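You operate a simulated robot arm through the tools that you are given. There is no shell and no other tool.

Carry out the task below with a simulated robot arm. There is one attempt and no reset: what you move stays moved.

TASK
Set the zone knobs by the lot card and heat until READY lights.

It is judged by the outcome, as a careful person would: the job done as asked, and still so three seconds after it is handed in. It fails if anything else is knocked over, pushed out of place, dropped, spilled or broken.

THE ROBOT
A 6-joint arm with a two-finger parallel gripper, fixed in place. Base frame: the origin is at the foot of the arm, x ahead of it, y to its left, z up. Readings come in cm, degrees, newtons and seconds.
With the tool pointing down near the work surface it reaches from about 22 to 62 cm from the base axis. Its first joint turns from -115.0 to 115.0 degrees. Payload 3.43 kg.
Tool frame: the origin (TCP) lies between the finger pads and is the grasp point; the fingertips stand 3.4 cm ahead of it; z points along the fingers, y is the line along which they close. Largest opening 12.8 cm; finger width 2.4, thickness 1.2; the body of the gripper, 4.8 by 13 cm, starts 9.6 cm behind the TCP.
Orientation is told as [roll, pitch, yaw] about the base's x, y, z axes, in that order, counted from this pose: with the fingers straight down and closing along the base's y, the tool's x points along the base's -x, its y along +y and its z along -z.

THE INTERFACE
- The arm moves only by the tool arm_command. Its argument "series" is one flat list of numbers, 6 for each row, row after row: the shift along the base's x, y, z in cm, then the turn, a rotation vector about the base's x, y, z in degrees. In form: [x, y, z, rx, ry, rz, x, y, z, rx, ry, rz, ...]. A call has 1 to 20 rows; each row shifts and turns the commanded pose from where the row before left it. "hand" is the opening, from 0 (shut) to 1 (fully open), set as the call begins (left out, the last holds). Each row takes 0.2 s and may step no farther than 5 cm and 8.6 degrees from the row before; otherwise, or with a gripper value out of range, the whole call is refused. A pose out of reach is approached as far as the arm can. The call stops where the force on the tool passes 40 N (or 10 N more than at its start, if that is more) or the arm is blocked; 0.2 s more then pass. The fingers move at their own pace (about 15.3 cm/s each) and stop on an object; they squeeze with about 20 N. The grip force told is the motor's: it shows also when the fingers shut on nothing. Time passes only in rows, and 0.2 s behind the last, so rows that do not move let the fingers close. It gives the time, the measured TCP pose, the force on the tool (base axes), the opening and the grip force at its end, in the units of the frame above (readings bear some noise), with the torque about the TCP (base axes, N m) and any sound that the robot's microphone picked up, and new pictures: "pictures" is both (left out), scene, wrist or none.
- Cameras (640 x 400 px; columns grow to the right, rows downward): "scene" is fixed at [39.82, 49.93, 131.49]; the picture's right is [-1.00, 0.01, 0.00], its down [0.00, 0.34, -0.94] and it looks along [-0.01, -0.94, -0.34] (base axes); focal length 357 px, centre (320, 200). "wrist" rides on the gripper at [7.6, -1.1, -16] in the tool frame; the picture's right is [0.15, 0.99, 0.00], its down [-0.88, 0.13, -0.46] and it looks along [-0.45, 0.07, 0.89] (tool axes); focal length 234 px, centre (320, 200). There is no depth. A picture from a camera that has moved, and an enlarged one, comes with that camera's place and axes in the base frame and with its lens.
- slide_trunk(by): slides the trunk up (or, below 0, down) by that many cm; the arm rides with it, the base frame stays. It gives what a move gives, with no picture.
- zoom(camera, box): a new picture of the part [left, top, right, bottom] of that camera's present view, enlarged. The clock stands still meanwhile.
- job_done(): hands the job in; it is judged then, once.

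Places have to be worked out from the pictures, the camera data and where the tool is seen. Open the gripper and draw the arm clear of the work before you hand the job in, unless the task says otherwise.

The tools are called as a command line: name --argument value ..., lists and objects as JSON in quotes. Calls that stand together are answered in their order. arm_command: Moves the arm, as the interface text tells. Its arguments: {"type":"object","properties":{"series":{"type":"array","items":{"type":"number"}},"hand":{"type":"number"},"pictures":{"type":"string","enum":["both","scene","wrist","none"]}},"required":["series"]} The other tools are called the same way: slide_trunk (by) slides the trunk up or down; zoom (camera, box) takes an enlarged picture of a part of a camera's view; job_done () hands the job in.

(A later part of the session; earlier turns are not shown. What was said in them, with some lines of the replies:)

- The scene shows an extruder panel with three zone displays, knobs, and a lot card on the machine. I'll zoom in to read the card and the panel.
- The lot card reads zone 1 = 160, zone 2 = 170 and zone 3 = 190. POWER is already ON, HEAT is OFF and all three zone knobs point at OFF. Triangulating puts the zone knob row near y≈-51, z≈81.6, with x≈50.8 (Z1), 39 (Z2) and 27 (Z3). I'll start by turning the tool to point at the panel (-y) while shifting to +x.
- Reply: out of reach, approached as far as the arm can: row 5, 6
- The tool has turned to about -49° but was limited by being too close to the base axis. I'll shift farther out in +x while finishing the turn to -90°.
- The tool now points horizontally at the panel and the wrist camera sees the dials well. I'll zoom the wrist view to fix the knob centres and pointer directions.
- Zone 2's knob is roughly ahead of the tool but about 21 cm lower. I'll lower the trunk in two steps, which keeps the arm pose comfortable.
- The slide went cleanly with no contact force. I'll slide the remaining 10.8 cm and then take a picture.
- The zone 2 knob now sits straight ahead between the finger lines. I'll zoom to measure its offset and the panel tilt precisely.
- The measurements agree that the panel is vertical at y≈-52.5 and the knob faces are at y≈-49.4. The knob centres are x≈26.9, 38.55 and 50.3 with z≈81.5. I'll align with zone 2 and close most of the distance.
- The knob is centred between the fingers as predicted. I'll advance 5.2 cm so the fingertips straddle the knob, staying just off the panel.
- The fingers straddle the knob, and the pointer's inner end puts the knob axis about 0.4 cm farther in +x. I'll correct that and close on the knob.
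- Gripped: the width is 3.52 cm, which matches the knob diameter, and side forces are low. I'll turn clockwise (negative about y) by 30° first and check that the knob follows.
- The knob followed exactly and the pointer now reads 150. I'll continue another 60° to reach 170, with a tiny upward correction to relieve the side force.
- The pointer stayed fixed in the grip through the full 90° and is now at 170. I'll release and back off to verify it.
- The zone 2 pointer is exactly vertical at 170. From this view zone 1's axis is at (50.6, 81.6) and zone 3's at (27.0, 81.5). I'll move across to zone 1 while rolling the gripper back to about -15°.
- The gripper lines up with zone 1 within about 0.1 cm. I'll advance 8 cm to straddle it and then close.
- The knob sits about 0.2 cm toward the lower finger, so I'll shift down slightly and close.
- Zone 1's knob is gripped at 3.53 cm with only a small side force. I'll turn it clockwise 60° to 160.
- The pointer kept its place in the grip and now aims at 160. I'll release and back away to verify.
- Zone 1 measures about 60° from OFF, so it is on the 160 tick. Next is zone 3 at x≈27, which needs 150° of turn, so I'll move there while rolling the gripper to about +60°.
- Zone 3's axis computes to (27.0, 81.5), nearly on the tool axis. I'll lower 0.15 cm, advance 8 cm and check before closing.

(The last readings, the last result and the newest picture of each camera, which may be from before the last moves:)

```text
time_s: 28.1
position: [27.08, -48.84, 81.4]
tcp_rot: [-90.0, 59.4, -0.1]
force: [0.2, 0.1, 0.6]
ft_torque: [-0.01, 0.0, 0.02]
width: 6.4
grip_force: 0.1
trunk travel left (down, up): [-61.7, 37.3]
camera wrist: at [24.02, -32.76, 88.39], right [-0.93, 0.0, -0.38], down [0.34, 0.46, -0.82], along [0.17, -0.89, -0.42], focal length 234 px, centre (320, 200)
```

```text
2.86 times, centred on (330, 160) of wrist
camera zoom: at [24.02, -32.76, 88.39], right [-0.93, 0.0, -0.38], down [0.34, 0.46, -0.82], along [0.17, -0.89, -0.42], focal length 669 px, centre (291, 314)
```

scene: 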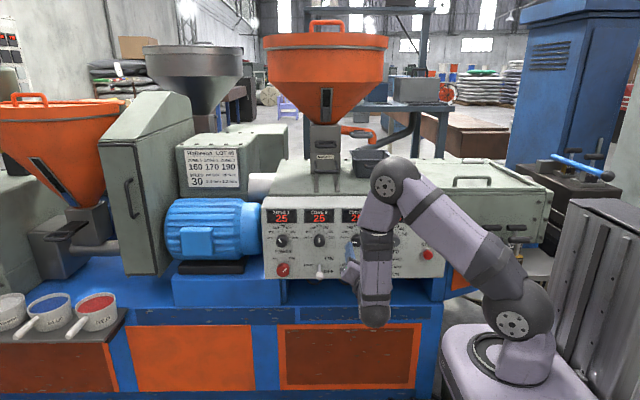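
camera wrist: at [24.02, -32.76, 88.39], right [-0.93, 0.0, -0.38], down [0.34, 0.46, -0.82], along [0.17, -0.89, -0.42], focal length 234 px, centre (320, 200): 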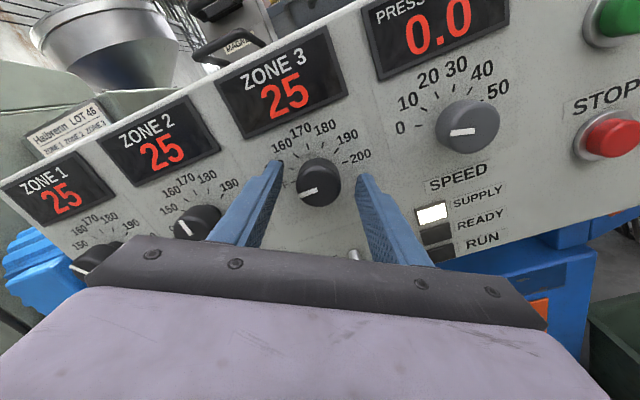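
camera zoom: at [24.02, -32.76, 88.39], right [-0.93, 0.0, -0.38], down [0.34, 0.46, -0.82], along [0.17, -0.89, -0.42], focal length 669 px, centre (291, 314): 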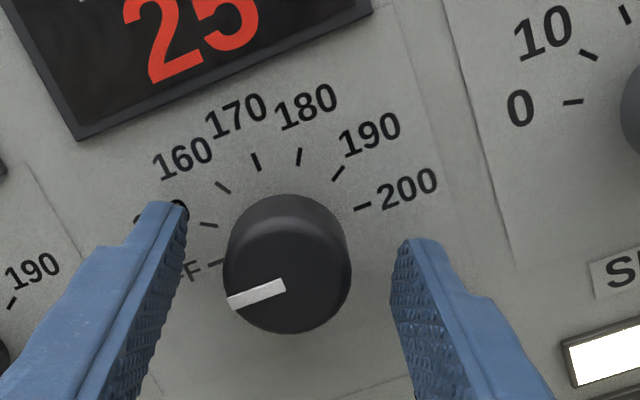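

The knob is centred between the fingers. I'll close on it and turn the first 75°.

arm_command --series '[0, 0, 0, 0, 0, 0, 0, 0, 0, 0, 0, 0, 0, 0, 0, 0, 0, 0]' --hand 0.15 --pictures "none"

arm_command --series '[0, 0, 0, 0, -7.5, 0, 0, 0, 0, 0, -7.5, 0, 0, 0, 0, 0, -7.5, 0, 0, 0, 0, 0, -7.5, 0, 0, 0, 0, 0, -7.5, 0, 0, 0, 0, 0, -7.5, 0, 0, 0, 0, 0, -7.5, 0, 0, 0, 0, 0, -7.5, 0, 0, 0, 0, 0, -7.5, 0, 0, 0, 0, 0, -7.5, 0, 0, 0, 0, 0, 0, 0]' --pictures "wrist"

zoom --camera "wrist" --box '[220, 90, 440, 230]'

```text
time_s: 28.9
position: [27.21, -48.62, 81.33]
tcp_rot: [-90.2, 59.5, 0.0]
force: [5.6, -4.1, 3.9]
ft_torque: [0.2, 0.02, 0.4]
width: 3.54
grip_force: 45.2
trunk travel left (down, up): [-61.7, 37.3]
```

```text
time_s: 31.3
position: [27.19, -48.71, 81.48]
tcp_rot: [-90.4, -16.0, 0.1]
force: [12.9, -21.1, 14.6]
ft_torque: [-0.16, 0.01, 0.19]
width: 3.52
grip_force: 45.0
trunk travel left (down, up): [-61.7, 37.3]
camera wrist: at [19.42, -32.74, 80.41], right [0.13, -0.01, -0.99], down [0.88, 0.46, 0.11], along [0.45, -0.89, 0.06], focal length 234 px, centre (320, 200)
```

wrist: 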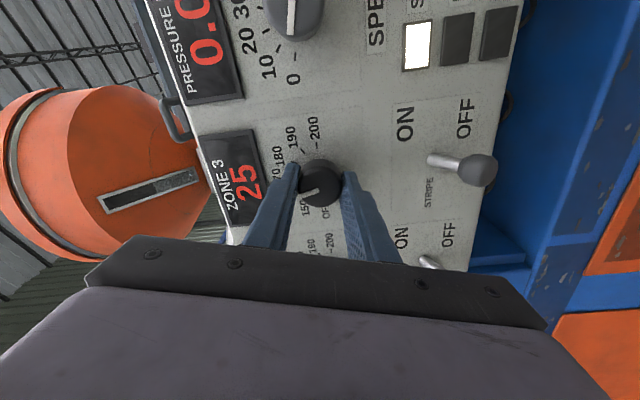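

```text
2.86 times, centred on (330, 160) of wrist
camera zoom: at [19.42, -32.74, 80.41], right [0.13, -0.01, -0.99], down [0.88, 0.46, 0.11], along [0.45, -0.89, 0.06], focal length 669 px, centre (291, 314)
```

zoom: 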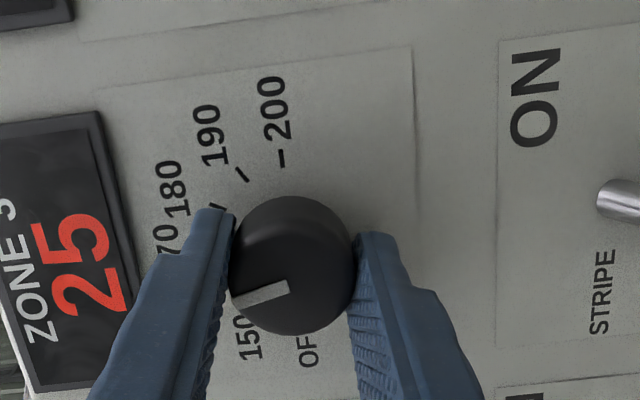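

The knob followed about 75°, but side forces have built up to about 29 N in total. I'll release to relax the arm, check, and regrip for the second half.

arm_command --series '[0, 0, 0, 0, 0, 0, 0, 0, 0, 0, 0, 0]' --hand 0.45 --pictures "wrist"

zoom --camera "wrist" --box '[220, 90, 440, 230]'

```text
time_s: 31.9
position: [26.97, -48.57, 81.17]
tcp_rot: [-89.8, -15.6, -0.1]
force: [-0.3, -0.5, -1.2]
ft_torque: [0.01, 0.01, -0.02]
width: 5.75
grip_force: 0.0
trunk travel left (down, up): [-61.7, 37.3]
camera wrist: at [19.2, -32.49, 80.32], right [0.12, 0.0, -0.99], down [0.88, 0.45, 0.11], along [0.45, -0.89, 0.05], focal length 234 px, centre (320, 200)
```

wrist: 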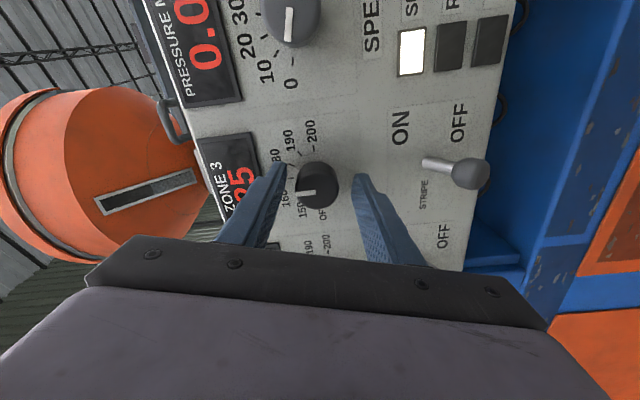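

```text
2.86 times, centred on (330, 160) of wrist
camera zoom: at [19.2, -32.49, 80.32], right [0.12, 0.0, -0.99], down [0.88, 0.45, 0.11], along [0.45, -0.89, 0.05], focal length 669 px, centre (291, 314)
```

zoom: 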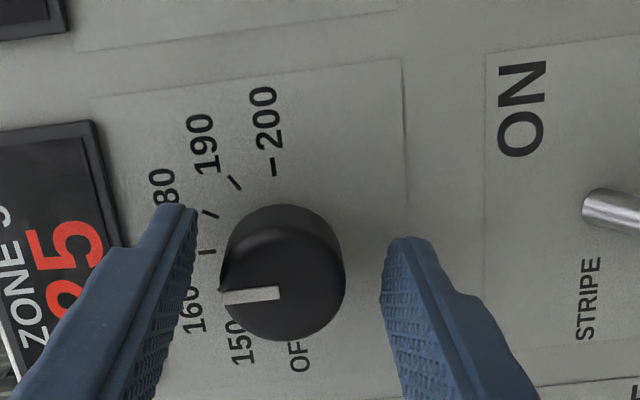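

After release the knob settled by itself at 170, which is 90°, so the dials have detents every 30°. I need 60° more to reach 190, so I'll recentre slightly, regrip, and turn 60°.

arm_command --series '[0.12, 0, 0.25, 0, 0, 0, 0, 0, 0, 0, 0, 0]' --pictures "none"

arm_command --series '[0, 0, 0, 0, 0, 0, 0, 0, 0, 0, 0, 0, 0, 0, 0, 0, 0, 0]' --hand 0.15 --pictures "wrist"

zoom --camera "wrist" --box '[220, 90, 440, 230]'

```text
time_s: 32.5
position: [27.12, -48.58, 81.59]
tcp_rot: [-90.0, -15.5, 0.1]
force: [0.1, -0.1, 0.1]
ft_torque: [-0.02, 0.01, 0.04]
width: 5.78
grip_force: 0.0
trunk travel left (down, up): [-61.7, 37.3]
```

```text
time_s: 33.3
position: [26.99, -48.6, 81.5]
tcp_rot: [-89.7, -15.5, 0.0]
force: [0.4, 2.0, -5.8]
ft_torque: [0.15, -0.01, 0.36]
width: 3.55
grip_force: 45.2
trunk travel left (down, up): [-61.7, 37.3]
camera wrist: at [19.29, -32.54, 80.58], right [0.12, 0.0, -0.99], down [0.88, 0.46, 0.11], along [0.45, -0.89, 0.05], focal length 234 px, centre (320, 200)
```

wrist: 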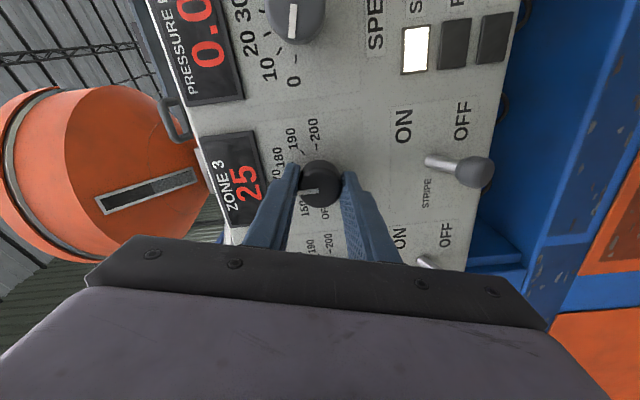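

```text
2.86 times, centred on (330, 160) of wrist
camera zoom: at [19.29, -32.54, 80.58], right [0.12, 0.0, -0.99], down [0.88, 0.46, 0.11], along [0.45, -0.89, 0.05], focal length 669 px, centre (291, 314)
```

zoom: 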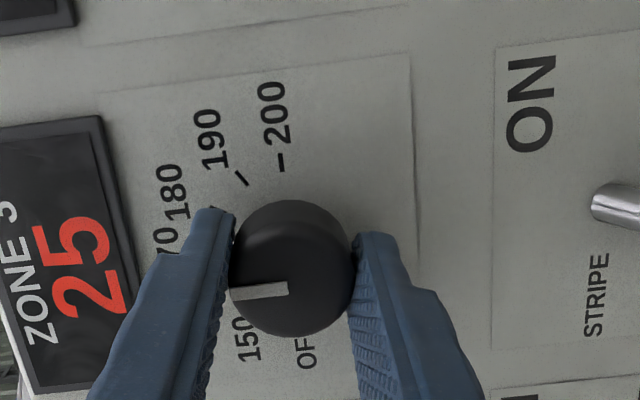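

Regripped with low force and the pointer at 170. I'll turn the remaining 60° clockwise to 190.

arm_command --series '[0, 0, 0, 0, -7.5, 0, 0, 0, 0, 0, -7.5, 0, 0, 0, 0, 0, -7.5, 0, 0, 0, 0, 0, -7.5, 0, 0, 0, 0, 0, -7.5, 0, 0, 0, 0, 0, -7.5, 0, 0, 0, 0, 0, -7.5, 0, 0, 0, 0, 0, -7.5, 0, 0, 0, 0, 0, 0, 0]' --pictures "wrist"

zoom --camera "wrist" --box '[220, 90, 440, 230]'

```text
time_s: 35.3
position: [27.04, -48.46, 81.24]
tcp_rot: [-88.8, -75.6, -1.1]
force: [-3.8, 12.5, -13.1]
ft_torque: [0.71, -0.02, -0.26]
width: 3.54
grip_force: 45.3
trunk travel left (down, up): [-61.7, 37.3]
camera wrist: at [23.98, -32.51, 74.47], right [0.92, 0.0, -0.39], down [0.34, 0.45, 0.82], along [0.18, -0.89, 0.42], focal length 234 px, centre (320, 200)
```

wrist: 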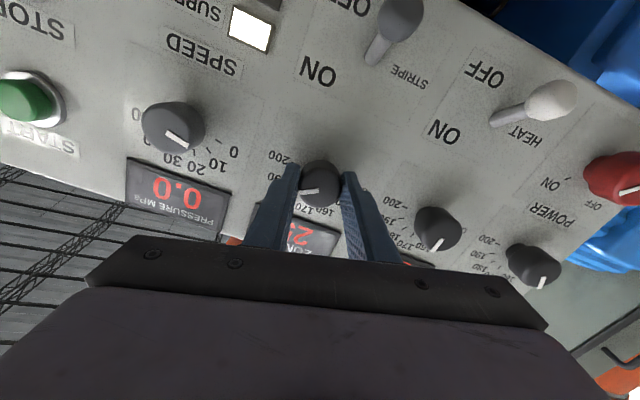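

```text
2.86 times, centred on (330, 160) of wrist
camera zoom: at [23.98, -32.51, 74.47], right [0.92, 0.0, -0.39], down [0.34, 0.45, 0.82], along [0.18, -0.89, 0.42], focal length 669 px, centre (291, 314)
```

zoom: 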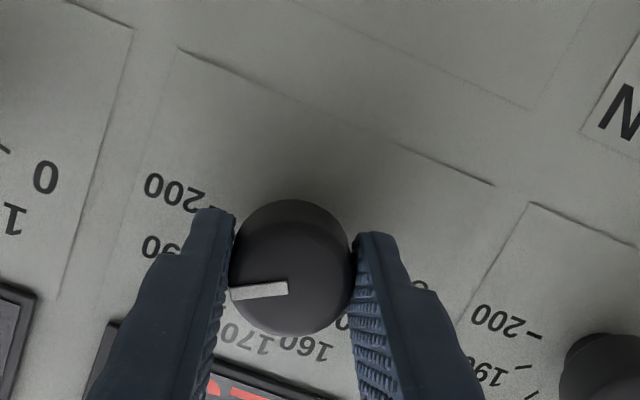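

The pointer turned with the grip to about 150°, near the 190 mark. I'll release and back off to check.

arm_command --series '[0, 0, 0, 0, 0, 0, 0, 0, 0, 0, 0, 0]' --hand 0.5 --pictures "none"

arm_command --series '[0, 2, 0, 0, 0, 0, 0, 3, 0, 0, 0, 0, 0, 3, 0, 0, 0, 0, 0, 2, 0, 0, 0, 0, 0, 0, 0, 0, 0, 0]' --pictures "wrist"

zoom --camera "wrist" --box '[220, 90, 440, 230]'

zoom --camera "wrist" --box '[330, 60, 550, 200]'

```text
time_s: 35.9
position: [27.09, -48.68, 81.63]
tcp_rot: [-90.6, -75.7, 0.4]
force: [1.0, -0.4, -0.7]
ft_torque: [-0.02, 0.0, 0.0]
width: 6.41
grip_force: 0.0
trunk travel left (down, up): [-61.7, 37.3]
```

```text
time_s: 37.1
position: [27.05, -38.5, 81.72]
tcp_rot: [-90.1, -75.6, 0.1]
force: [0.3, -0.3, 0.2]
ft_torque: [-0.04, 0.0, -0.02]
width: 6.4
grip_force: 0.1
trunk travel left (down, up): [-61.7, 37.3]
camera wrist: at [24.03, -22.53, 74.63], right [0.92, 0.0, -0.39], down [0.35, 0.46, 0.82], along [0.18, -0.89, 0.42], focal length 234 px, centre (320, 200)
```

wrist: 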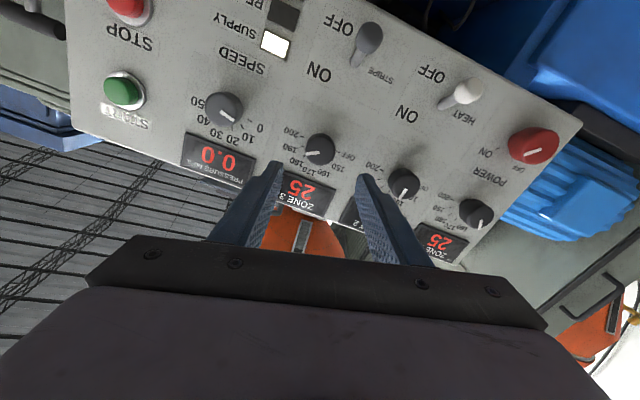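

```text
2.86 times, centred on (330, 160) of wrist
camera zoom: at [24.03, -22.53, 74.63], right [0.92, 0.0, -0.39], down [0.35, 0.46, 0.82], along [0.18, -0.89, 0.42], focal length 669 px, centre (291, 314)
```

zoom: 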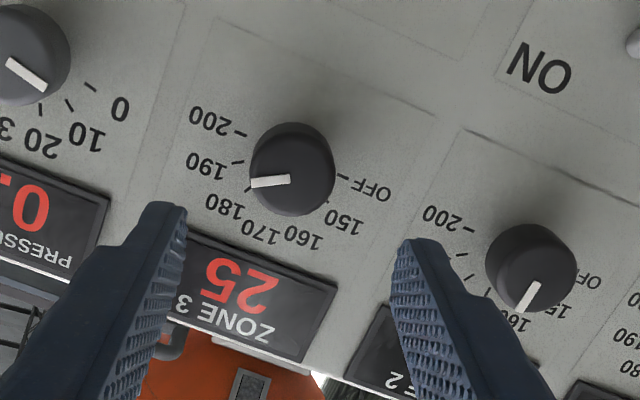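

```text
2.86 times, centred on (440, 130) of wrist
camera zoom: at [24.03, -22.53, 74.63], right [0.92, 0.0, -0.39], down [0.35, 0.46, 0.82], along [0.18, -0.89, 0.42], focal length 669 px, centre (-23, 400)
```

zoom: 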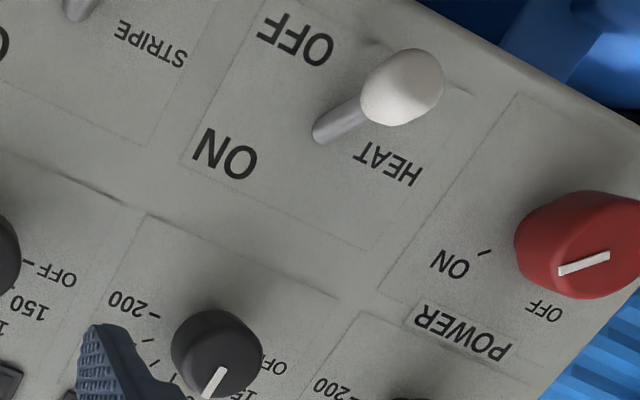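

Zone 3 reads about 148-150°, which is on 190. The HEAT lever's ball is at about (38.5, -49.1, 69.7), angled down to OFF, with its pivot at z≈72. I'll shut the fingers, roll level, and move in front of and below the lever.

arm_command --series '[1.05, 0, -1.38, 0, 6.87, 0, 1.05, 0, -1.38, 0, 6.87, 0, 1.05, 0, -1.38, 0, 6.87, 0, 1.05, 0, -1.38, 0, 6.87, 0, 1.05, 0, -1.38, 0, 6.87, 0, 1.05, 0, -1.38, 0, 6.87, 0, 1.05, 0, -1.38, 0, 6.87, 0, 1.05, 0, -1.38, 0, 6.87, 0, 1.05, 0, -1.38, 0, 6.87, 0, 1.05, 0, -1.38, 0, 6.87, 0, 1.05, 0, -1.38, 0, 6.87, 0, 0, 0, 0, 0, 0, 0]' --hand 0

zoom --camera "wrist" --box '[220, 60, 440, 200]'

```text
time_s: 39.7
position: [38.69, -38.61, 66.28]
tcp_rot: [-89.9, 0.0, 0.0]
force: [0.7, 0.2, -0.2]
ft_torque: [0.01, -0.01, -0.01]
width: 0.0
grip_force: 20.3
trunk travel left (down, up): [-61.7, 37.3]
camera wrist: at [31.0, -22.52, 67.47], right [-0.15, 0.0, -0.99], down [0.88, 0.46, -0.13], along [0.45, -0.89, -0.07], focal length 234 px, centre (320, 200)
```

scene: 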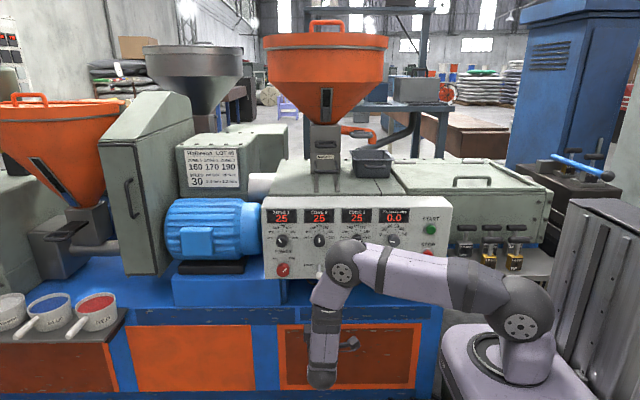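
wrist: 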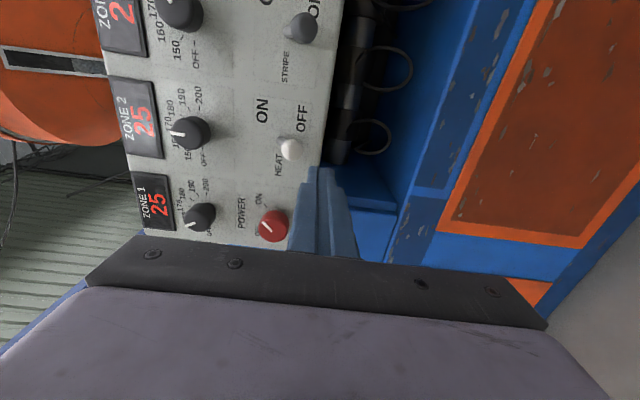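

```text
2.86 times, centred on (330, 130) of wrist
camera zoom: at [31.0, -22.52, 67.47], right [-0.15, 0.0, -0.99], down [0.88, 0.46, -0.13], along [0.45, -0.89, -0.07], focal length 669 px, centre (291, 400)
```

zoom: 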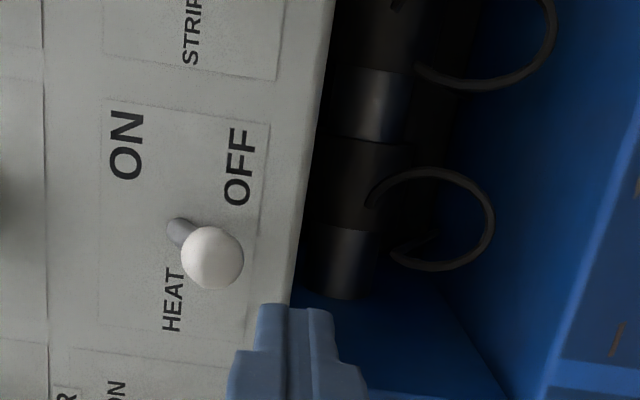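

The closed fingers sit below and in front of the HEAT lever, and the arm no longer blocks the dials from the scene camera. I'll verify the dials there, then advance under the ball.

zoom --camera "scene" --box '[260, 200, 360, 285]'

arm_command --series '[-0.1, -2.5, 0, 0, 0, 0, 0, -2.5, 0, 0, 0, 0, 0, -2.5, 0, 0, 0, 0, 0, -1.4, 0, 0, 0, 0, 0, 0, 0, 0, 0, 0]'

zoom --camera "wrist" --box '[220, 60, 440, 200]'

```text
4.71 times, centred on (310, 242) of scene
camera zoom: at [39.82, 49.93, 131.49], right [-1.0, 0.01, 0.0], down [0.0, 0.34, -0.94], along [-0.01, -0.94, -0.34], focal length 1680 px, centre (367, 0)
```

zoom: 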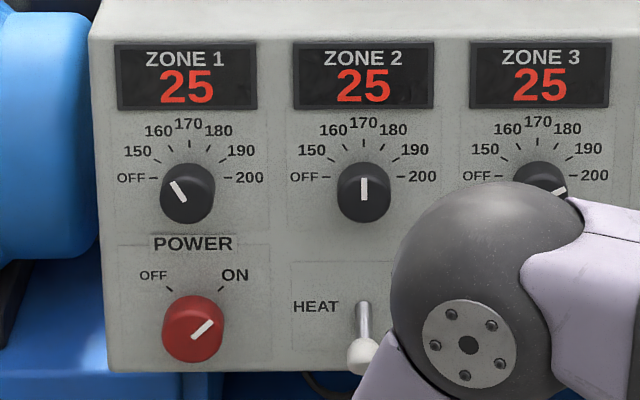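

```text
time_s: 40.9
position: [38.56, -47.57, 66.37]
tcp_rot: [-90.0, 0.0, 0.0]
force: [-0.3, -0.1, -1.2]
ft_torque: [-0.01, -0.01, 0.01]
width: 0.01
grip_force: 20.0
trunk travel left (down, up): [-61.7, 37.3]
camera wrist: at [30.94, -31.47, 67.51], right [-0.15, 0.0, -0.99], down [0.88, 0.46, -0.13], along [0.45, -0.89, -0.07], focal length 234 px, centre (320, 200)
```

scene: 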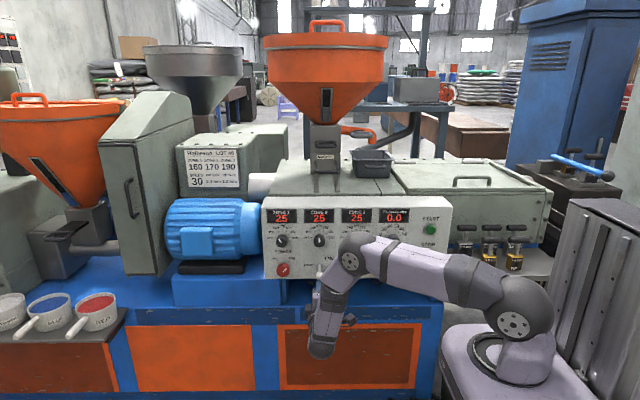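
wrist: 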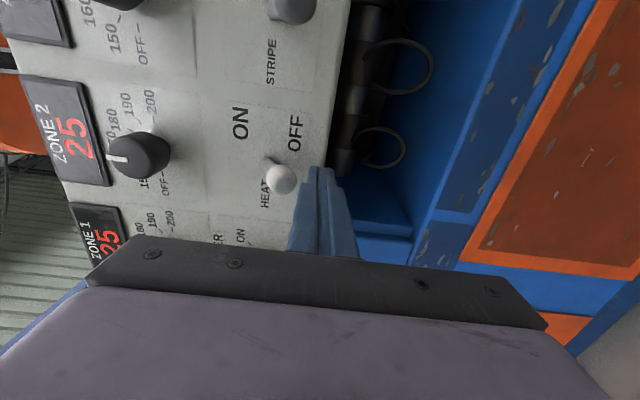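

```text
2.86 times, centred on (330, 130) of wrist
camera zoom: at [30.94, -31.47, 67.51], right [-0.15, 0.0, -0.99], down [0.88, 0.46, -0.13], along [0.45, -0.89, -0.07], focal length 669 px, centre (291, 400)
```

zoom: 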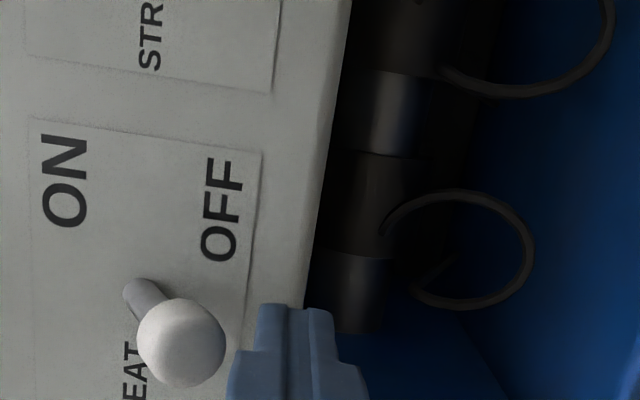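

All three dials read correctly from the scene camera (160, 170, 190), and the closed fingertips are just under the HEAT ball. I'll push up about 4.9 cm in small steps.

arm_command --series '[0, 0, 0.7, 0, 0, 0, 0, 0, 0.7, 0, 0, 0, 0, 0, 0.7, 0, 0, 0, 0, 0, 0.7, 0, 0, 0, 0, 0, 0.7, 0, 0, 0, 0, 0, 0.7, 0, 0, 0, 0, 0, 0.7, 0, 0, 0, 0, 0, 0, 0, 0, 0]'

zoom --camera "wrist" --box '[220, 60, 440, 200]'

zoom --camera "scene" --box '[260, 200, 360, 285]'

```text
time_s: 42.7
position: [38.76, -47.52, 70.99]
tcp_rot: [-89.5, 0.2, -0.2]
force: [-1.8, 3.6, -13.6]
ft_torque: [0.42, 0.0, -0.05]
width: 0.01
grip_force: 19.9
trunk travel left (down, up): [-61.7, 37.3]
camera wrist: at [30.96, -31.52, 72.25], right [-0.15, 0.01, -0.99], down [0.88, 0.46, -0.13], along [0.45, -0.89, -0.07], focal length 234 px, centre (320, 200)
```

scene: 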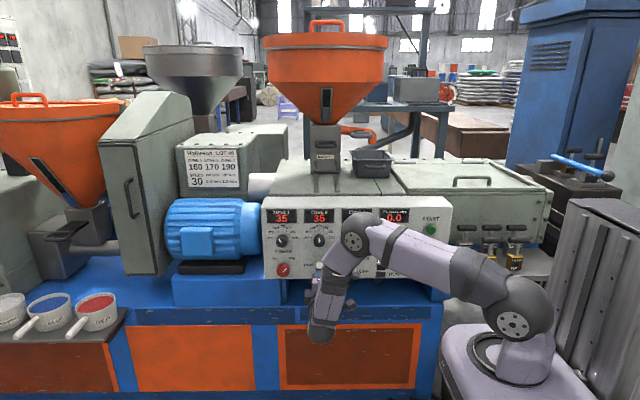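
wrist: 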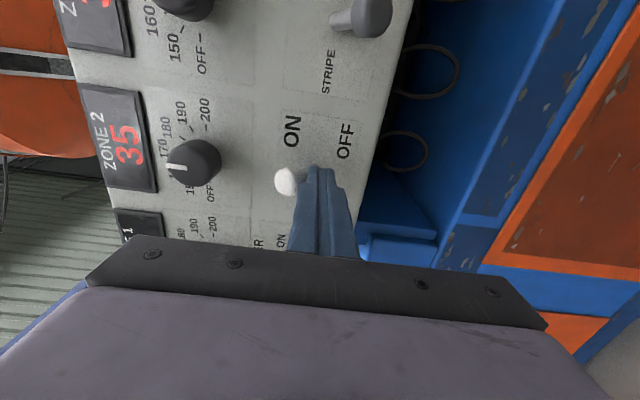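

```text
2.86 times, centred on (330, 130) of wrist
camera zoom: at [30.96, -31.52, 72.25], right [-0.15, 0.01, -0.99], down [0.88, 0.46, -0.13], along [0.45, -0.89, -0.07], focal length 669 px, centre (291, 400)
```

zoom: 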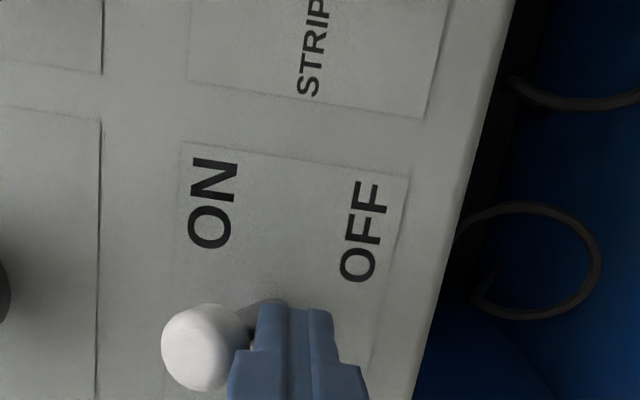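

```text
4.71 times, centred on (310, 242) of scene
camera zoom: at [39.82, 49.93, 131.49], right [-1.0, 0.01, 0.0], down [0.0, 0.34, -0.94], along [-0.01, -0.94, -0.34], focal length 1680 px, centre (367, 0)
```

zoom: 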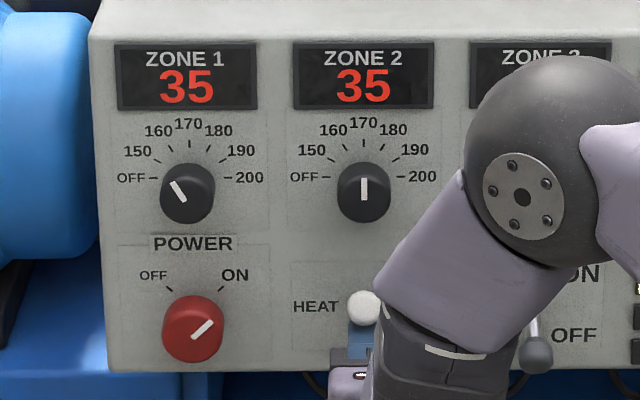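

The zones are already heating (35), so HEAT is on. I'll back the fingers down off the lever, withdraw, and confirm the lever stays up.

arm_command --series '[0, 0, -0.7, 0, 0, 0, 0, 0, -0.8, 0, 0, 0, 0, 0, 0, 0, 0, 0]' --pictures "wrist"

zoom --camera "wrist" --box '[220, 60, 440, 200]'

```text
time_s: 43.5
position: [38.64, -47.5, 69.88]
tcp_rot: [-90.0, 0.0, -0.1]
force: [0.7, 0.4, 0.7]
ft_torque: [-0.03, -0.04, 0.01]
width: 0.0
grip_force: 19.6
trunk travel left (down, up): [-61.7, 37.3]
camera wrist: at [30.92, -31.51, 70.9], right [-0.14, 0.0, -0.99], down [0.88, 0.46, -0.13], along [0.45, -0.89, -0.06], focal length 234 px, centre (320, 200)
```

wrist: 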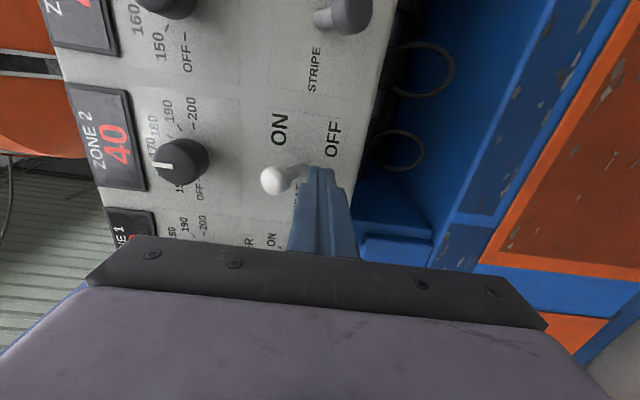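

```text
2.86 times, centred on (330, 130) of wrist
camera zoom: at [30.92, -31.51, 70.9], right [-0.14, 0.0, -0.99], down [0.88, 0.46, -0.13], along [0.45, -0.89, -0.06], focal length 669 px, centre (291, 400)
```

zoom: 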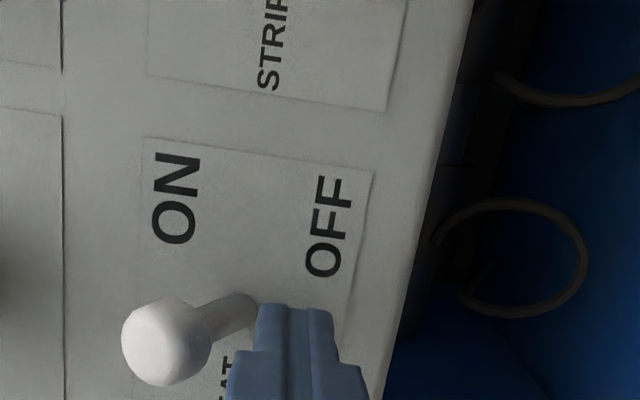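

The lever stays up and the temperature keeps climbing (40). I'll withdraw straight back, then open the gripper well clear of the panel.

arm_command --series '[0, 3, 0, 0, 0, 0, 0, 3, 0, 0, 0, 0, 0, 3, 0, 0, 0, 0, 0, 3, 0, 0, 0, 0, 0, 3, 0, 0, 0, 0, 0, 0, 0, 0, 0, 0]'

zoom --camera "wrist" --box '[180, 0, 440, 160]'

```text
time_s: 44.9
position: [38.6, -32.3, 69.93]
tcp_rot: [-90.0, 0.0, 0.0]
force: [-0.3, 1.0, 0.2]
ft_torque: [-0.01, -0.02, -0.02]
width: 0.0
grip_force: 19.9
trunk travel left (down, up): [-61.7, 37.3]
camera wrist: at [30.81, -16.32, 71.15], right [-0.15, 0.0, -0.99], down [0.88, 0.46, -0.13], along [0.45, -0.89, -0.07], focal length 234 px, centre (320, 200)
```

scene: 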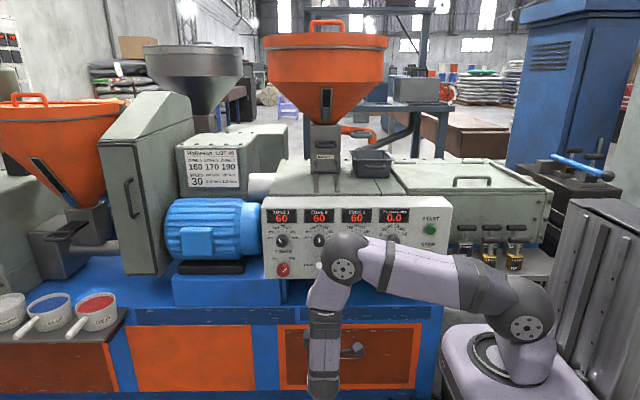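
wrist: 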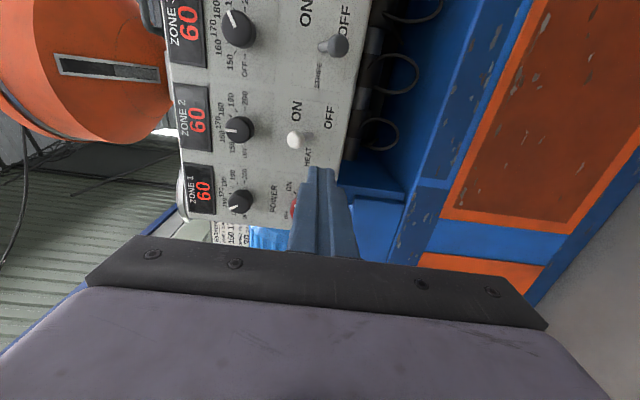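

```text
2.46 times, centred on (310, 80) of wrist
camera zoom: at [30.81, -16.32, 71.15], right [-0.15, 0.0, -0.99], down [0.88, 0.46, -0.13], along [0.45, -0.89, -0.07], focal length 576 px, centre (345, 495)
```

zoom: 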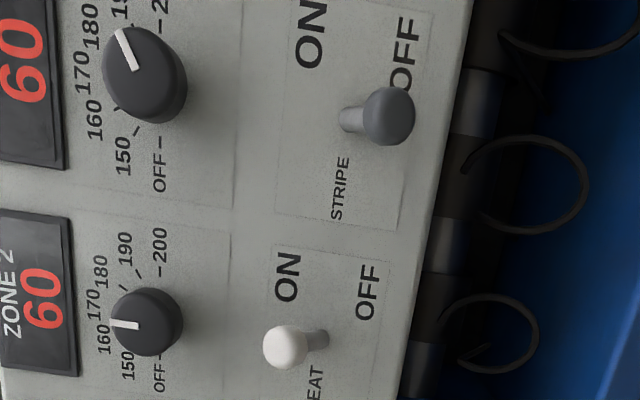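

All zones are at 60 and climbing, with the pointers still correct. I'll open the hand and roll to an overview pose a good distance from the panel, so the wrist camera can watch the READY lamp while it heats.

arm_command --series '[-1.0, 0, 1.3, 0, 7.4, 0, -1.0, 0, 1.3, 0, 7.4, 0, -1.0, 0, 1.3, 0, 7.4, 0, -1.0, 0, 1.3, 0, 7.4, 0, -1.0, 0, 1.3, 0, 7.4, 0, -1.0, 0, 1.3, 0, 7.4, 0, -1.0, 0, 1.3, 0, 7.4, 0, -1.0, 0, 1.3, 0, 7.4, 0, 0, 0, 0, 0, 0, 0, 0, 0, 0, 0, 0, 0]' --hand 0.5

```text
time_s: 47.1
position: [30.63, -32.54, 80.4]
tcp_rot: [-89.9, 59.2, 0.0]
force: [-0.4, -0.7, -0.4]
ft_torque: [0.03, 0.0, -0.07]
width: 6.38
grip_force: 0.1
trunk travel left (down, up): [-61.7, 37.3]
camera wrist: at [27.7, -16.57, 87.45], right [-0.92, 0.0, -0.38], down [0.34, 0.46, -0.82], along [0.17, -0.89, -0.42], focal length 234 px, centre (320, 200)
```

scene: 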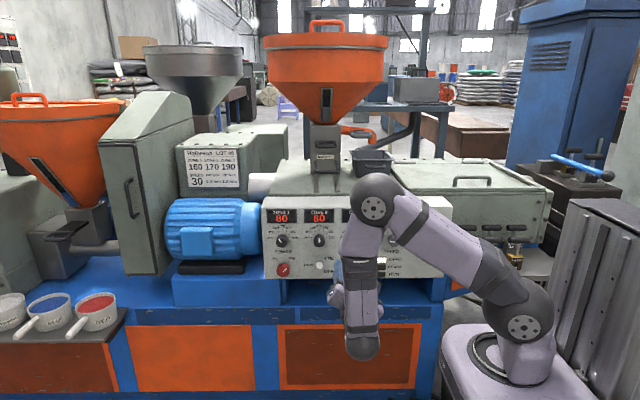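
wrist: 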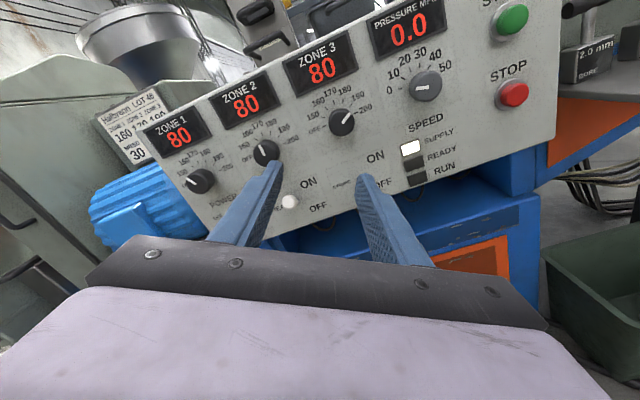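

The wrist camera now sees the whole panel with every zone at 80 and the SUPPLY, READY and RUN lamps in view. I'll check the dials closely here and hold still while it heats.

zoom --camera "wrist" --box '[140, 50, 400, 212]'

arm_command --series '[0, 0, 0, 0, 0, 0, 0, 0, 0, 0, 0, 0, 0, 0, 0, 0, 0, 0, 0, 0, 0, 0, 0, 0, 0, 0, 0, 0, 0, 0, 0, 0, 0, 0, 0, 0, 0, 0, 0, 0, 0, 0, 0, 0, 0, 0, 0, 0, 0, 0, 0, 0, 0, 0, 0, 0, 0, 0, 0, 0, 0, 0, 0, 0, 0, 0, 0, 0, 0, 0, 0, 0, 0, 0, 0, 0, 0, 0, 0, 0, 0, 0, 0, 0, 0, 0, 0, 0, 0, 0, 0, 0, 0, 0, 0, 0, 0, 0, 0, 0, 0, 0, 0, 0, 0, 0, 0, 0, 0, 0, 0, 0, 0, 0, 0, 0, 0, 0, 0, 0]' --pictures "none"

arm_command --series '[0, 0, 0, 0, 0, 0, 0, 0, 0, 0, 0, 0, 0, 0, 0, 0, 0, 0, 0, 0, 0, 0, 0, 0, 0, 0, 0, 0, 0, 0, 0, 0, 0, 0, 0, 0, 0, 0, 0, 0, 0, 0, 0, 0, 0, 0, 0, 0, 0, 0, 0, 0, 0, 0, 0, 0, 0, 0, 0, 0, 0, 0, 0, 0, 0, 0, 0, 0, 0, 0, 0, 0, 0, 0, 0, 0, 0, 0, 0, 0, 0, 0, 0, 0, 0, 0, 0, 0, 0, 0, 0, 0, 0, 0, 0, 0, 0, 0, 0, 0, 0, 0, 0, 0, 0, 0, 0, 0, 0, 0, 0, 0, 0, 0, 0, 0, 0, 0, 0, 0]' --pictures "wrist"

```text
2.46 times, centred on (270, 131) of wrist
camera zoom: at [27.7, -16.57, 87.45], right [-0.92, 0.0, -0.38], down [0.34, 0.46, -0.82], along [0.17, -0.89, -0.42], focal length 576 px, centre (443, 370)
```

zoom: 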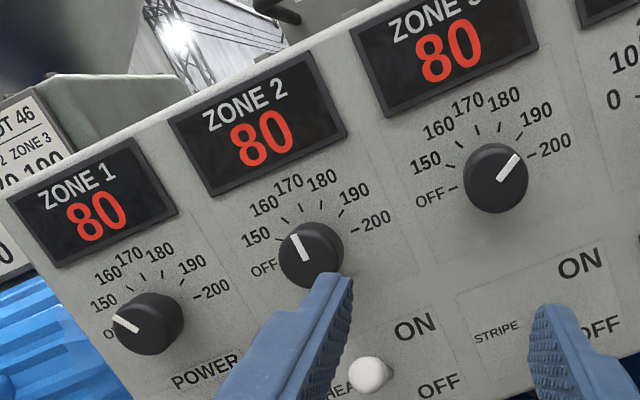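

```text
time_s: 51.3
position: [30.68, -32.53, 80.35]
tcp_rot: [-90.0, 59.3, 0.0]
force: [0.3, -0.1, 0.1]
ft_torque: [0.03, -0.01, 0.0]
width: 6.42
grip_force: 0.1
trunk travel left (down, up): [-61.7, 37.3]
```

```text
time_s: 55.5
position: [30.78, -32.59, 80.44]
tcp_rot: [-90.0, 59.2, 0.0]
force: [0.2, 0.3, 0.2]
ft_torque: [0.02, -0.02, -0.03]
width: 6.4
grip_force: 0.1
trunk travel left (down, up): [-61.7, 37.3]
camera wrist: at [27.7, -16.57, 87.44], right [-0.92, 0.0, -0.38], down [0.34, 0.46, -0.82], along [0.17, -0.89, -0.42], focal length 234 px, centre (320, 200)
```

wrist: 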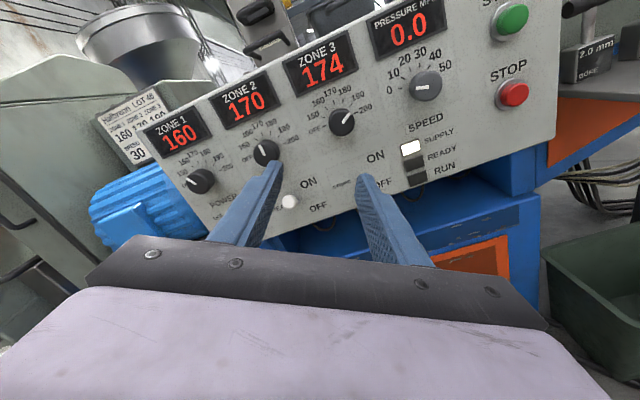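

Zone 1 holds at 160, zone 2 holds at 170, and zone 3 is at 174 on its way to 190. I'll hold a few more seconds.

arm_command --series '[0, 0, 0, 0, 0, 0, 0, 0, 0, 0, 0, 0, 0, 0, 0, 0, 0, 0, 0, 0, 0, 0, 0, 0, 0, 0, 0, 0, 0, 0, 0, 0, 0, 0, 0, 0, 0, 0, 0, 0, 0, 0, 0, 0, 0, 0, 0, 0, 0, 0, 0, 0, 0, 0, 0, 0, 0, 0, 0, 0, 0, 0, 0, 0, 0, 0, 0, 0, 0, 0, 0, 0, 0, 0, 0, 0, 0, 0, 0, 0, 0, 0, 0, 0, 0, 0, 0, 0, 0, 0, 0, 0, 0, 0, 0, 0, 0, 0, 0, 0, 0, 0, 0, 0, 0, 0, 0, 0, 0, 0, 0, 0, 0, 0, 0, 0, 0, 0, 0, 0]' --pictures "wrist"

zoom --camera "wrist" --box '[140, 30, 460, 230]'

```text
time_s: 59.7
position: [30.8, -32.66, 80.36]
tcp_rot: [-90.1, 59.2, 0.0]
force: [-0.2, -0.3, -0.5]
ft_torque: [0.02, -0.01, 0.01]
width: 6.42
grip_force: 0.0
trunk travel left (down, up): [-61.7, 37.3]
camera wrist: at [27.7, -16.57, 87.44], right [-0.92, 0.0, -0.38], down [0.34, 0.46, -0.82], along [0.17, -0.89, -0.42], focal length 234 px, centre (320, 200)
```

wrist: 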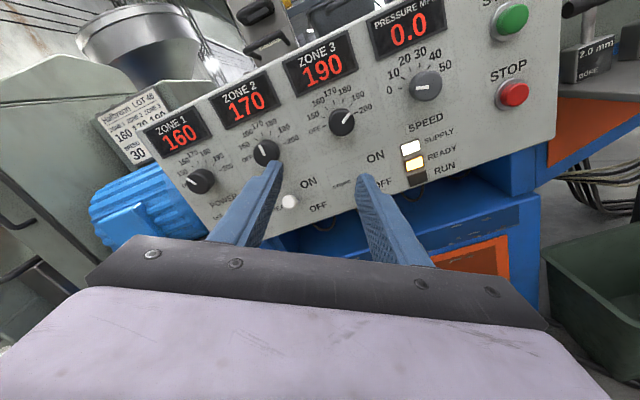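

```text
2.00 times, centred on (300, 130) of wrist
camera zoom: at [27.7, -16.57, 87.44], right [-0.92, 0.0, -0.38], down [0.34, 0.46, -0.82], along [0.17, -0.89, -0.42], focal length 468 px, centre (360, 340)
```

zoom: 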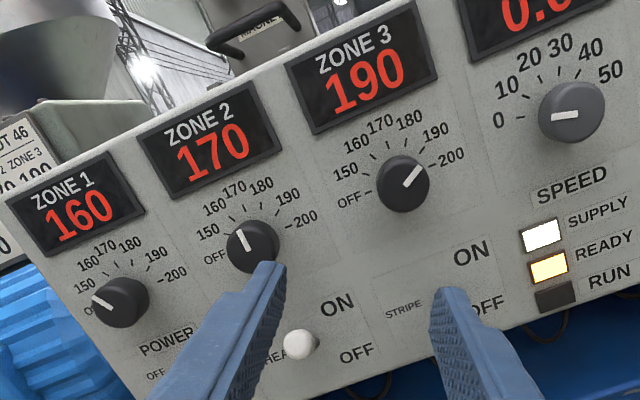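

READY is lit with the zones steady at 160, 170 and 190. I'll open the gripper fully, draw back a bit farther, and do a final check.

arm_command --series '[1, 1, 0, 0, 0, 0, 1, 1, 0, 0, 0, 0, 1, 1, 0, 0, 0, 0, 1, 1, 0, 0, 0, 0, 0, 0, 0, 0, 0, 0, 0, 0, 0, 0, 0, 0]' --hand 1

zoom --camera "wrist" --box '[140, 30, 460, 230]'

```text
time_s: 61.1
position: [34.73, -28.64, 80.28]
tcp_rot: [-90.0, 59.3, 0.0]
force: [0.3, -0.2, 0.5]
ft_torque: [0.0, 0.01, 0.04]
width: 12.79
grip_force: 0.1
trunk travel left (down, up): [-61.7, 37.3]
camera wrist: at [31.68, -12.66, 87.4], right [-0.92, 0.0, -0.38], down [0.34, 0.46, -0.82], along [0.17, -0.89, -0.42], focal length 234 px, centre (320, 200)
```

scene: 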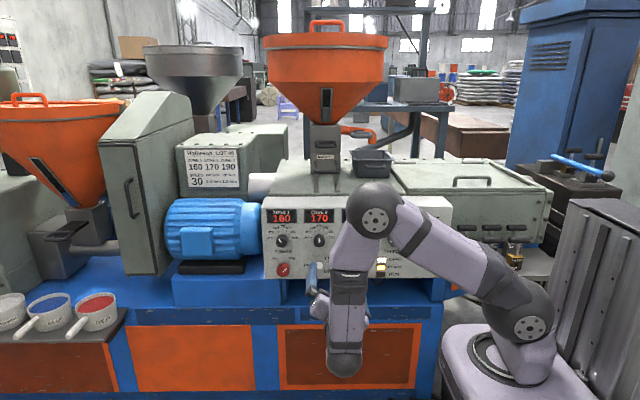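
wrist: 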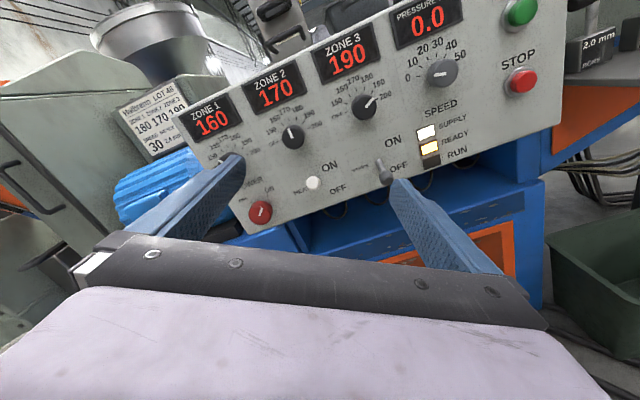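

```text
2.00 times, centred on (300, 130) of wrist
camera zoom: at [31.68, -12.66, 87.4], right [-0.92, 0.0, -0.38], down [0.34, 0.46, -0.82], along [0.17, -0.89, -0.42], focal length 468 px, centre (360, 340)
```

zoom: 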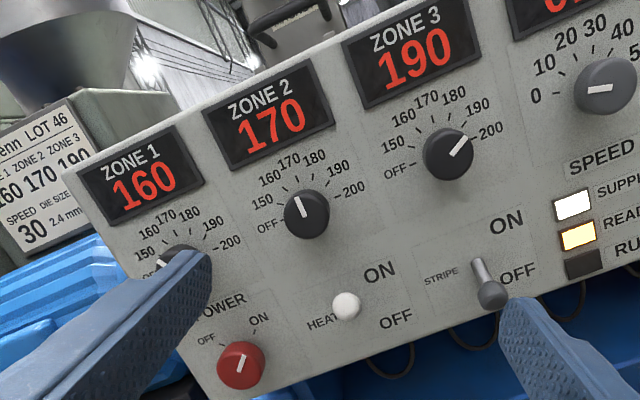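

The zones hold at 160, 170 and 190 with READY lit and HEAT on. SPEED and STRIPE are untouched, and the arm is clear with the gripper open. I'm handing in the job.

job_done

```text
The job is handed in.
```

The three zone knobs are set to the lot card, and the READY lamp is lit. Zone 1 reads 160, zone 2 reads 170 and zone 3 reads 190. Each display had reached its setting and was holding there in the last picture before I handed the job in.

HEAT is on; POWER was already on. I left the SPEED knob at 0 and the STRIPE switch off, since the task only asked for the zones and heating. The card does list a speed of 30.

The arm is drawn back from the panel with the gripper open, and I saw nothing else moved or knocked.
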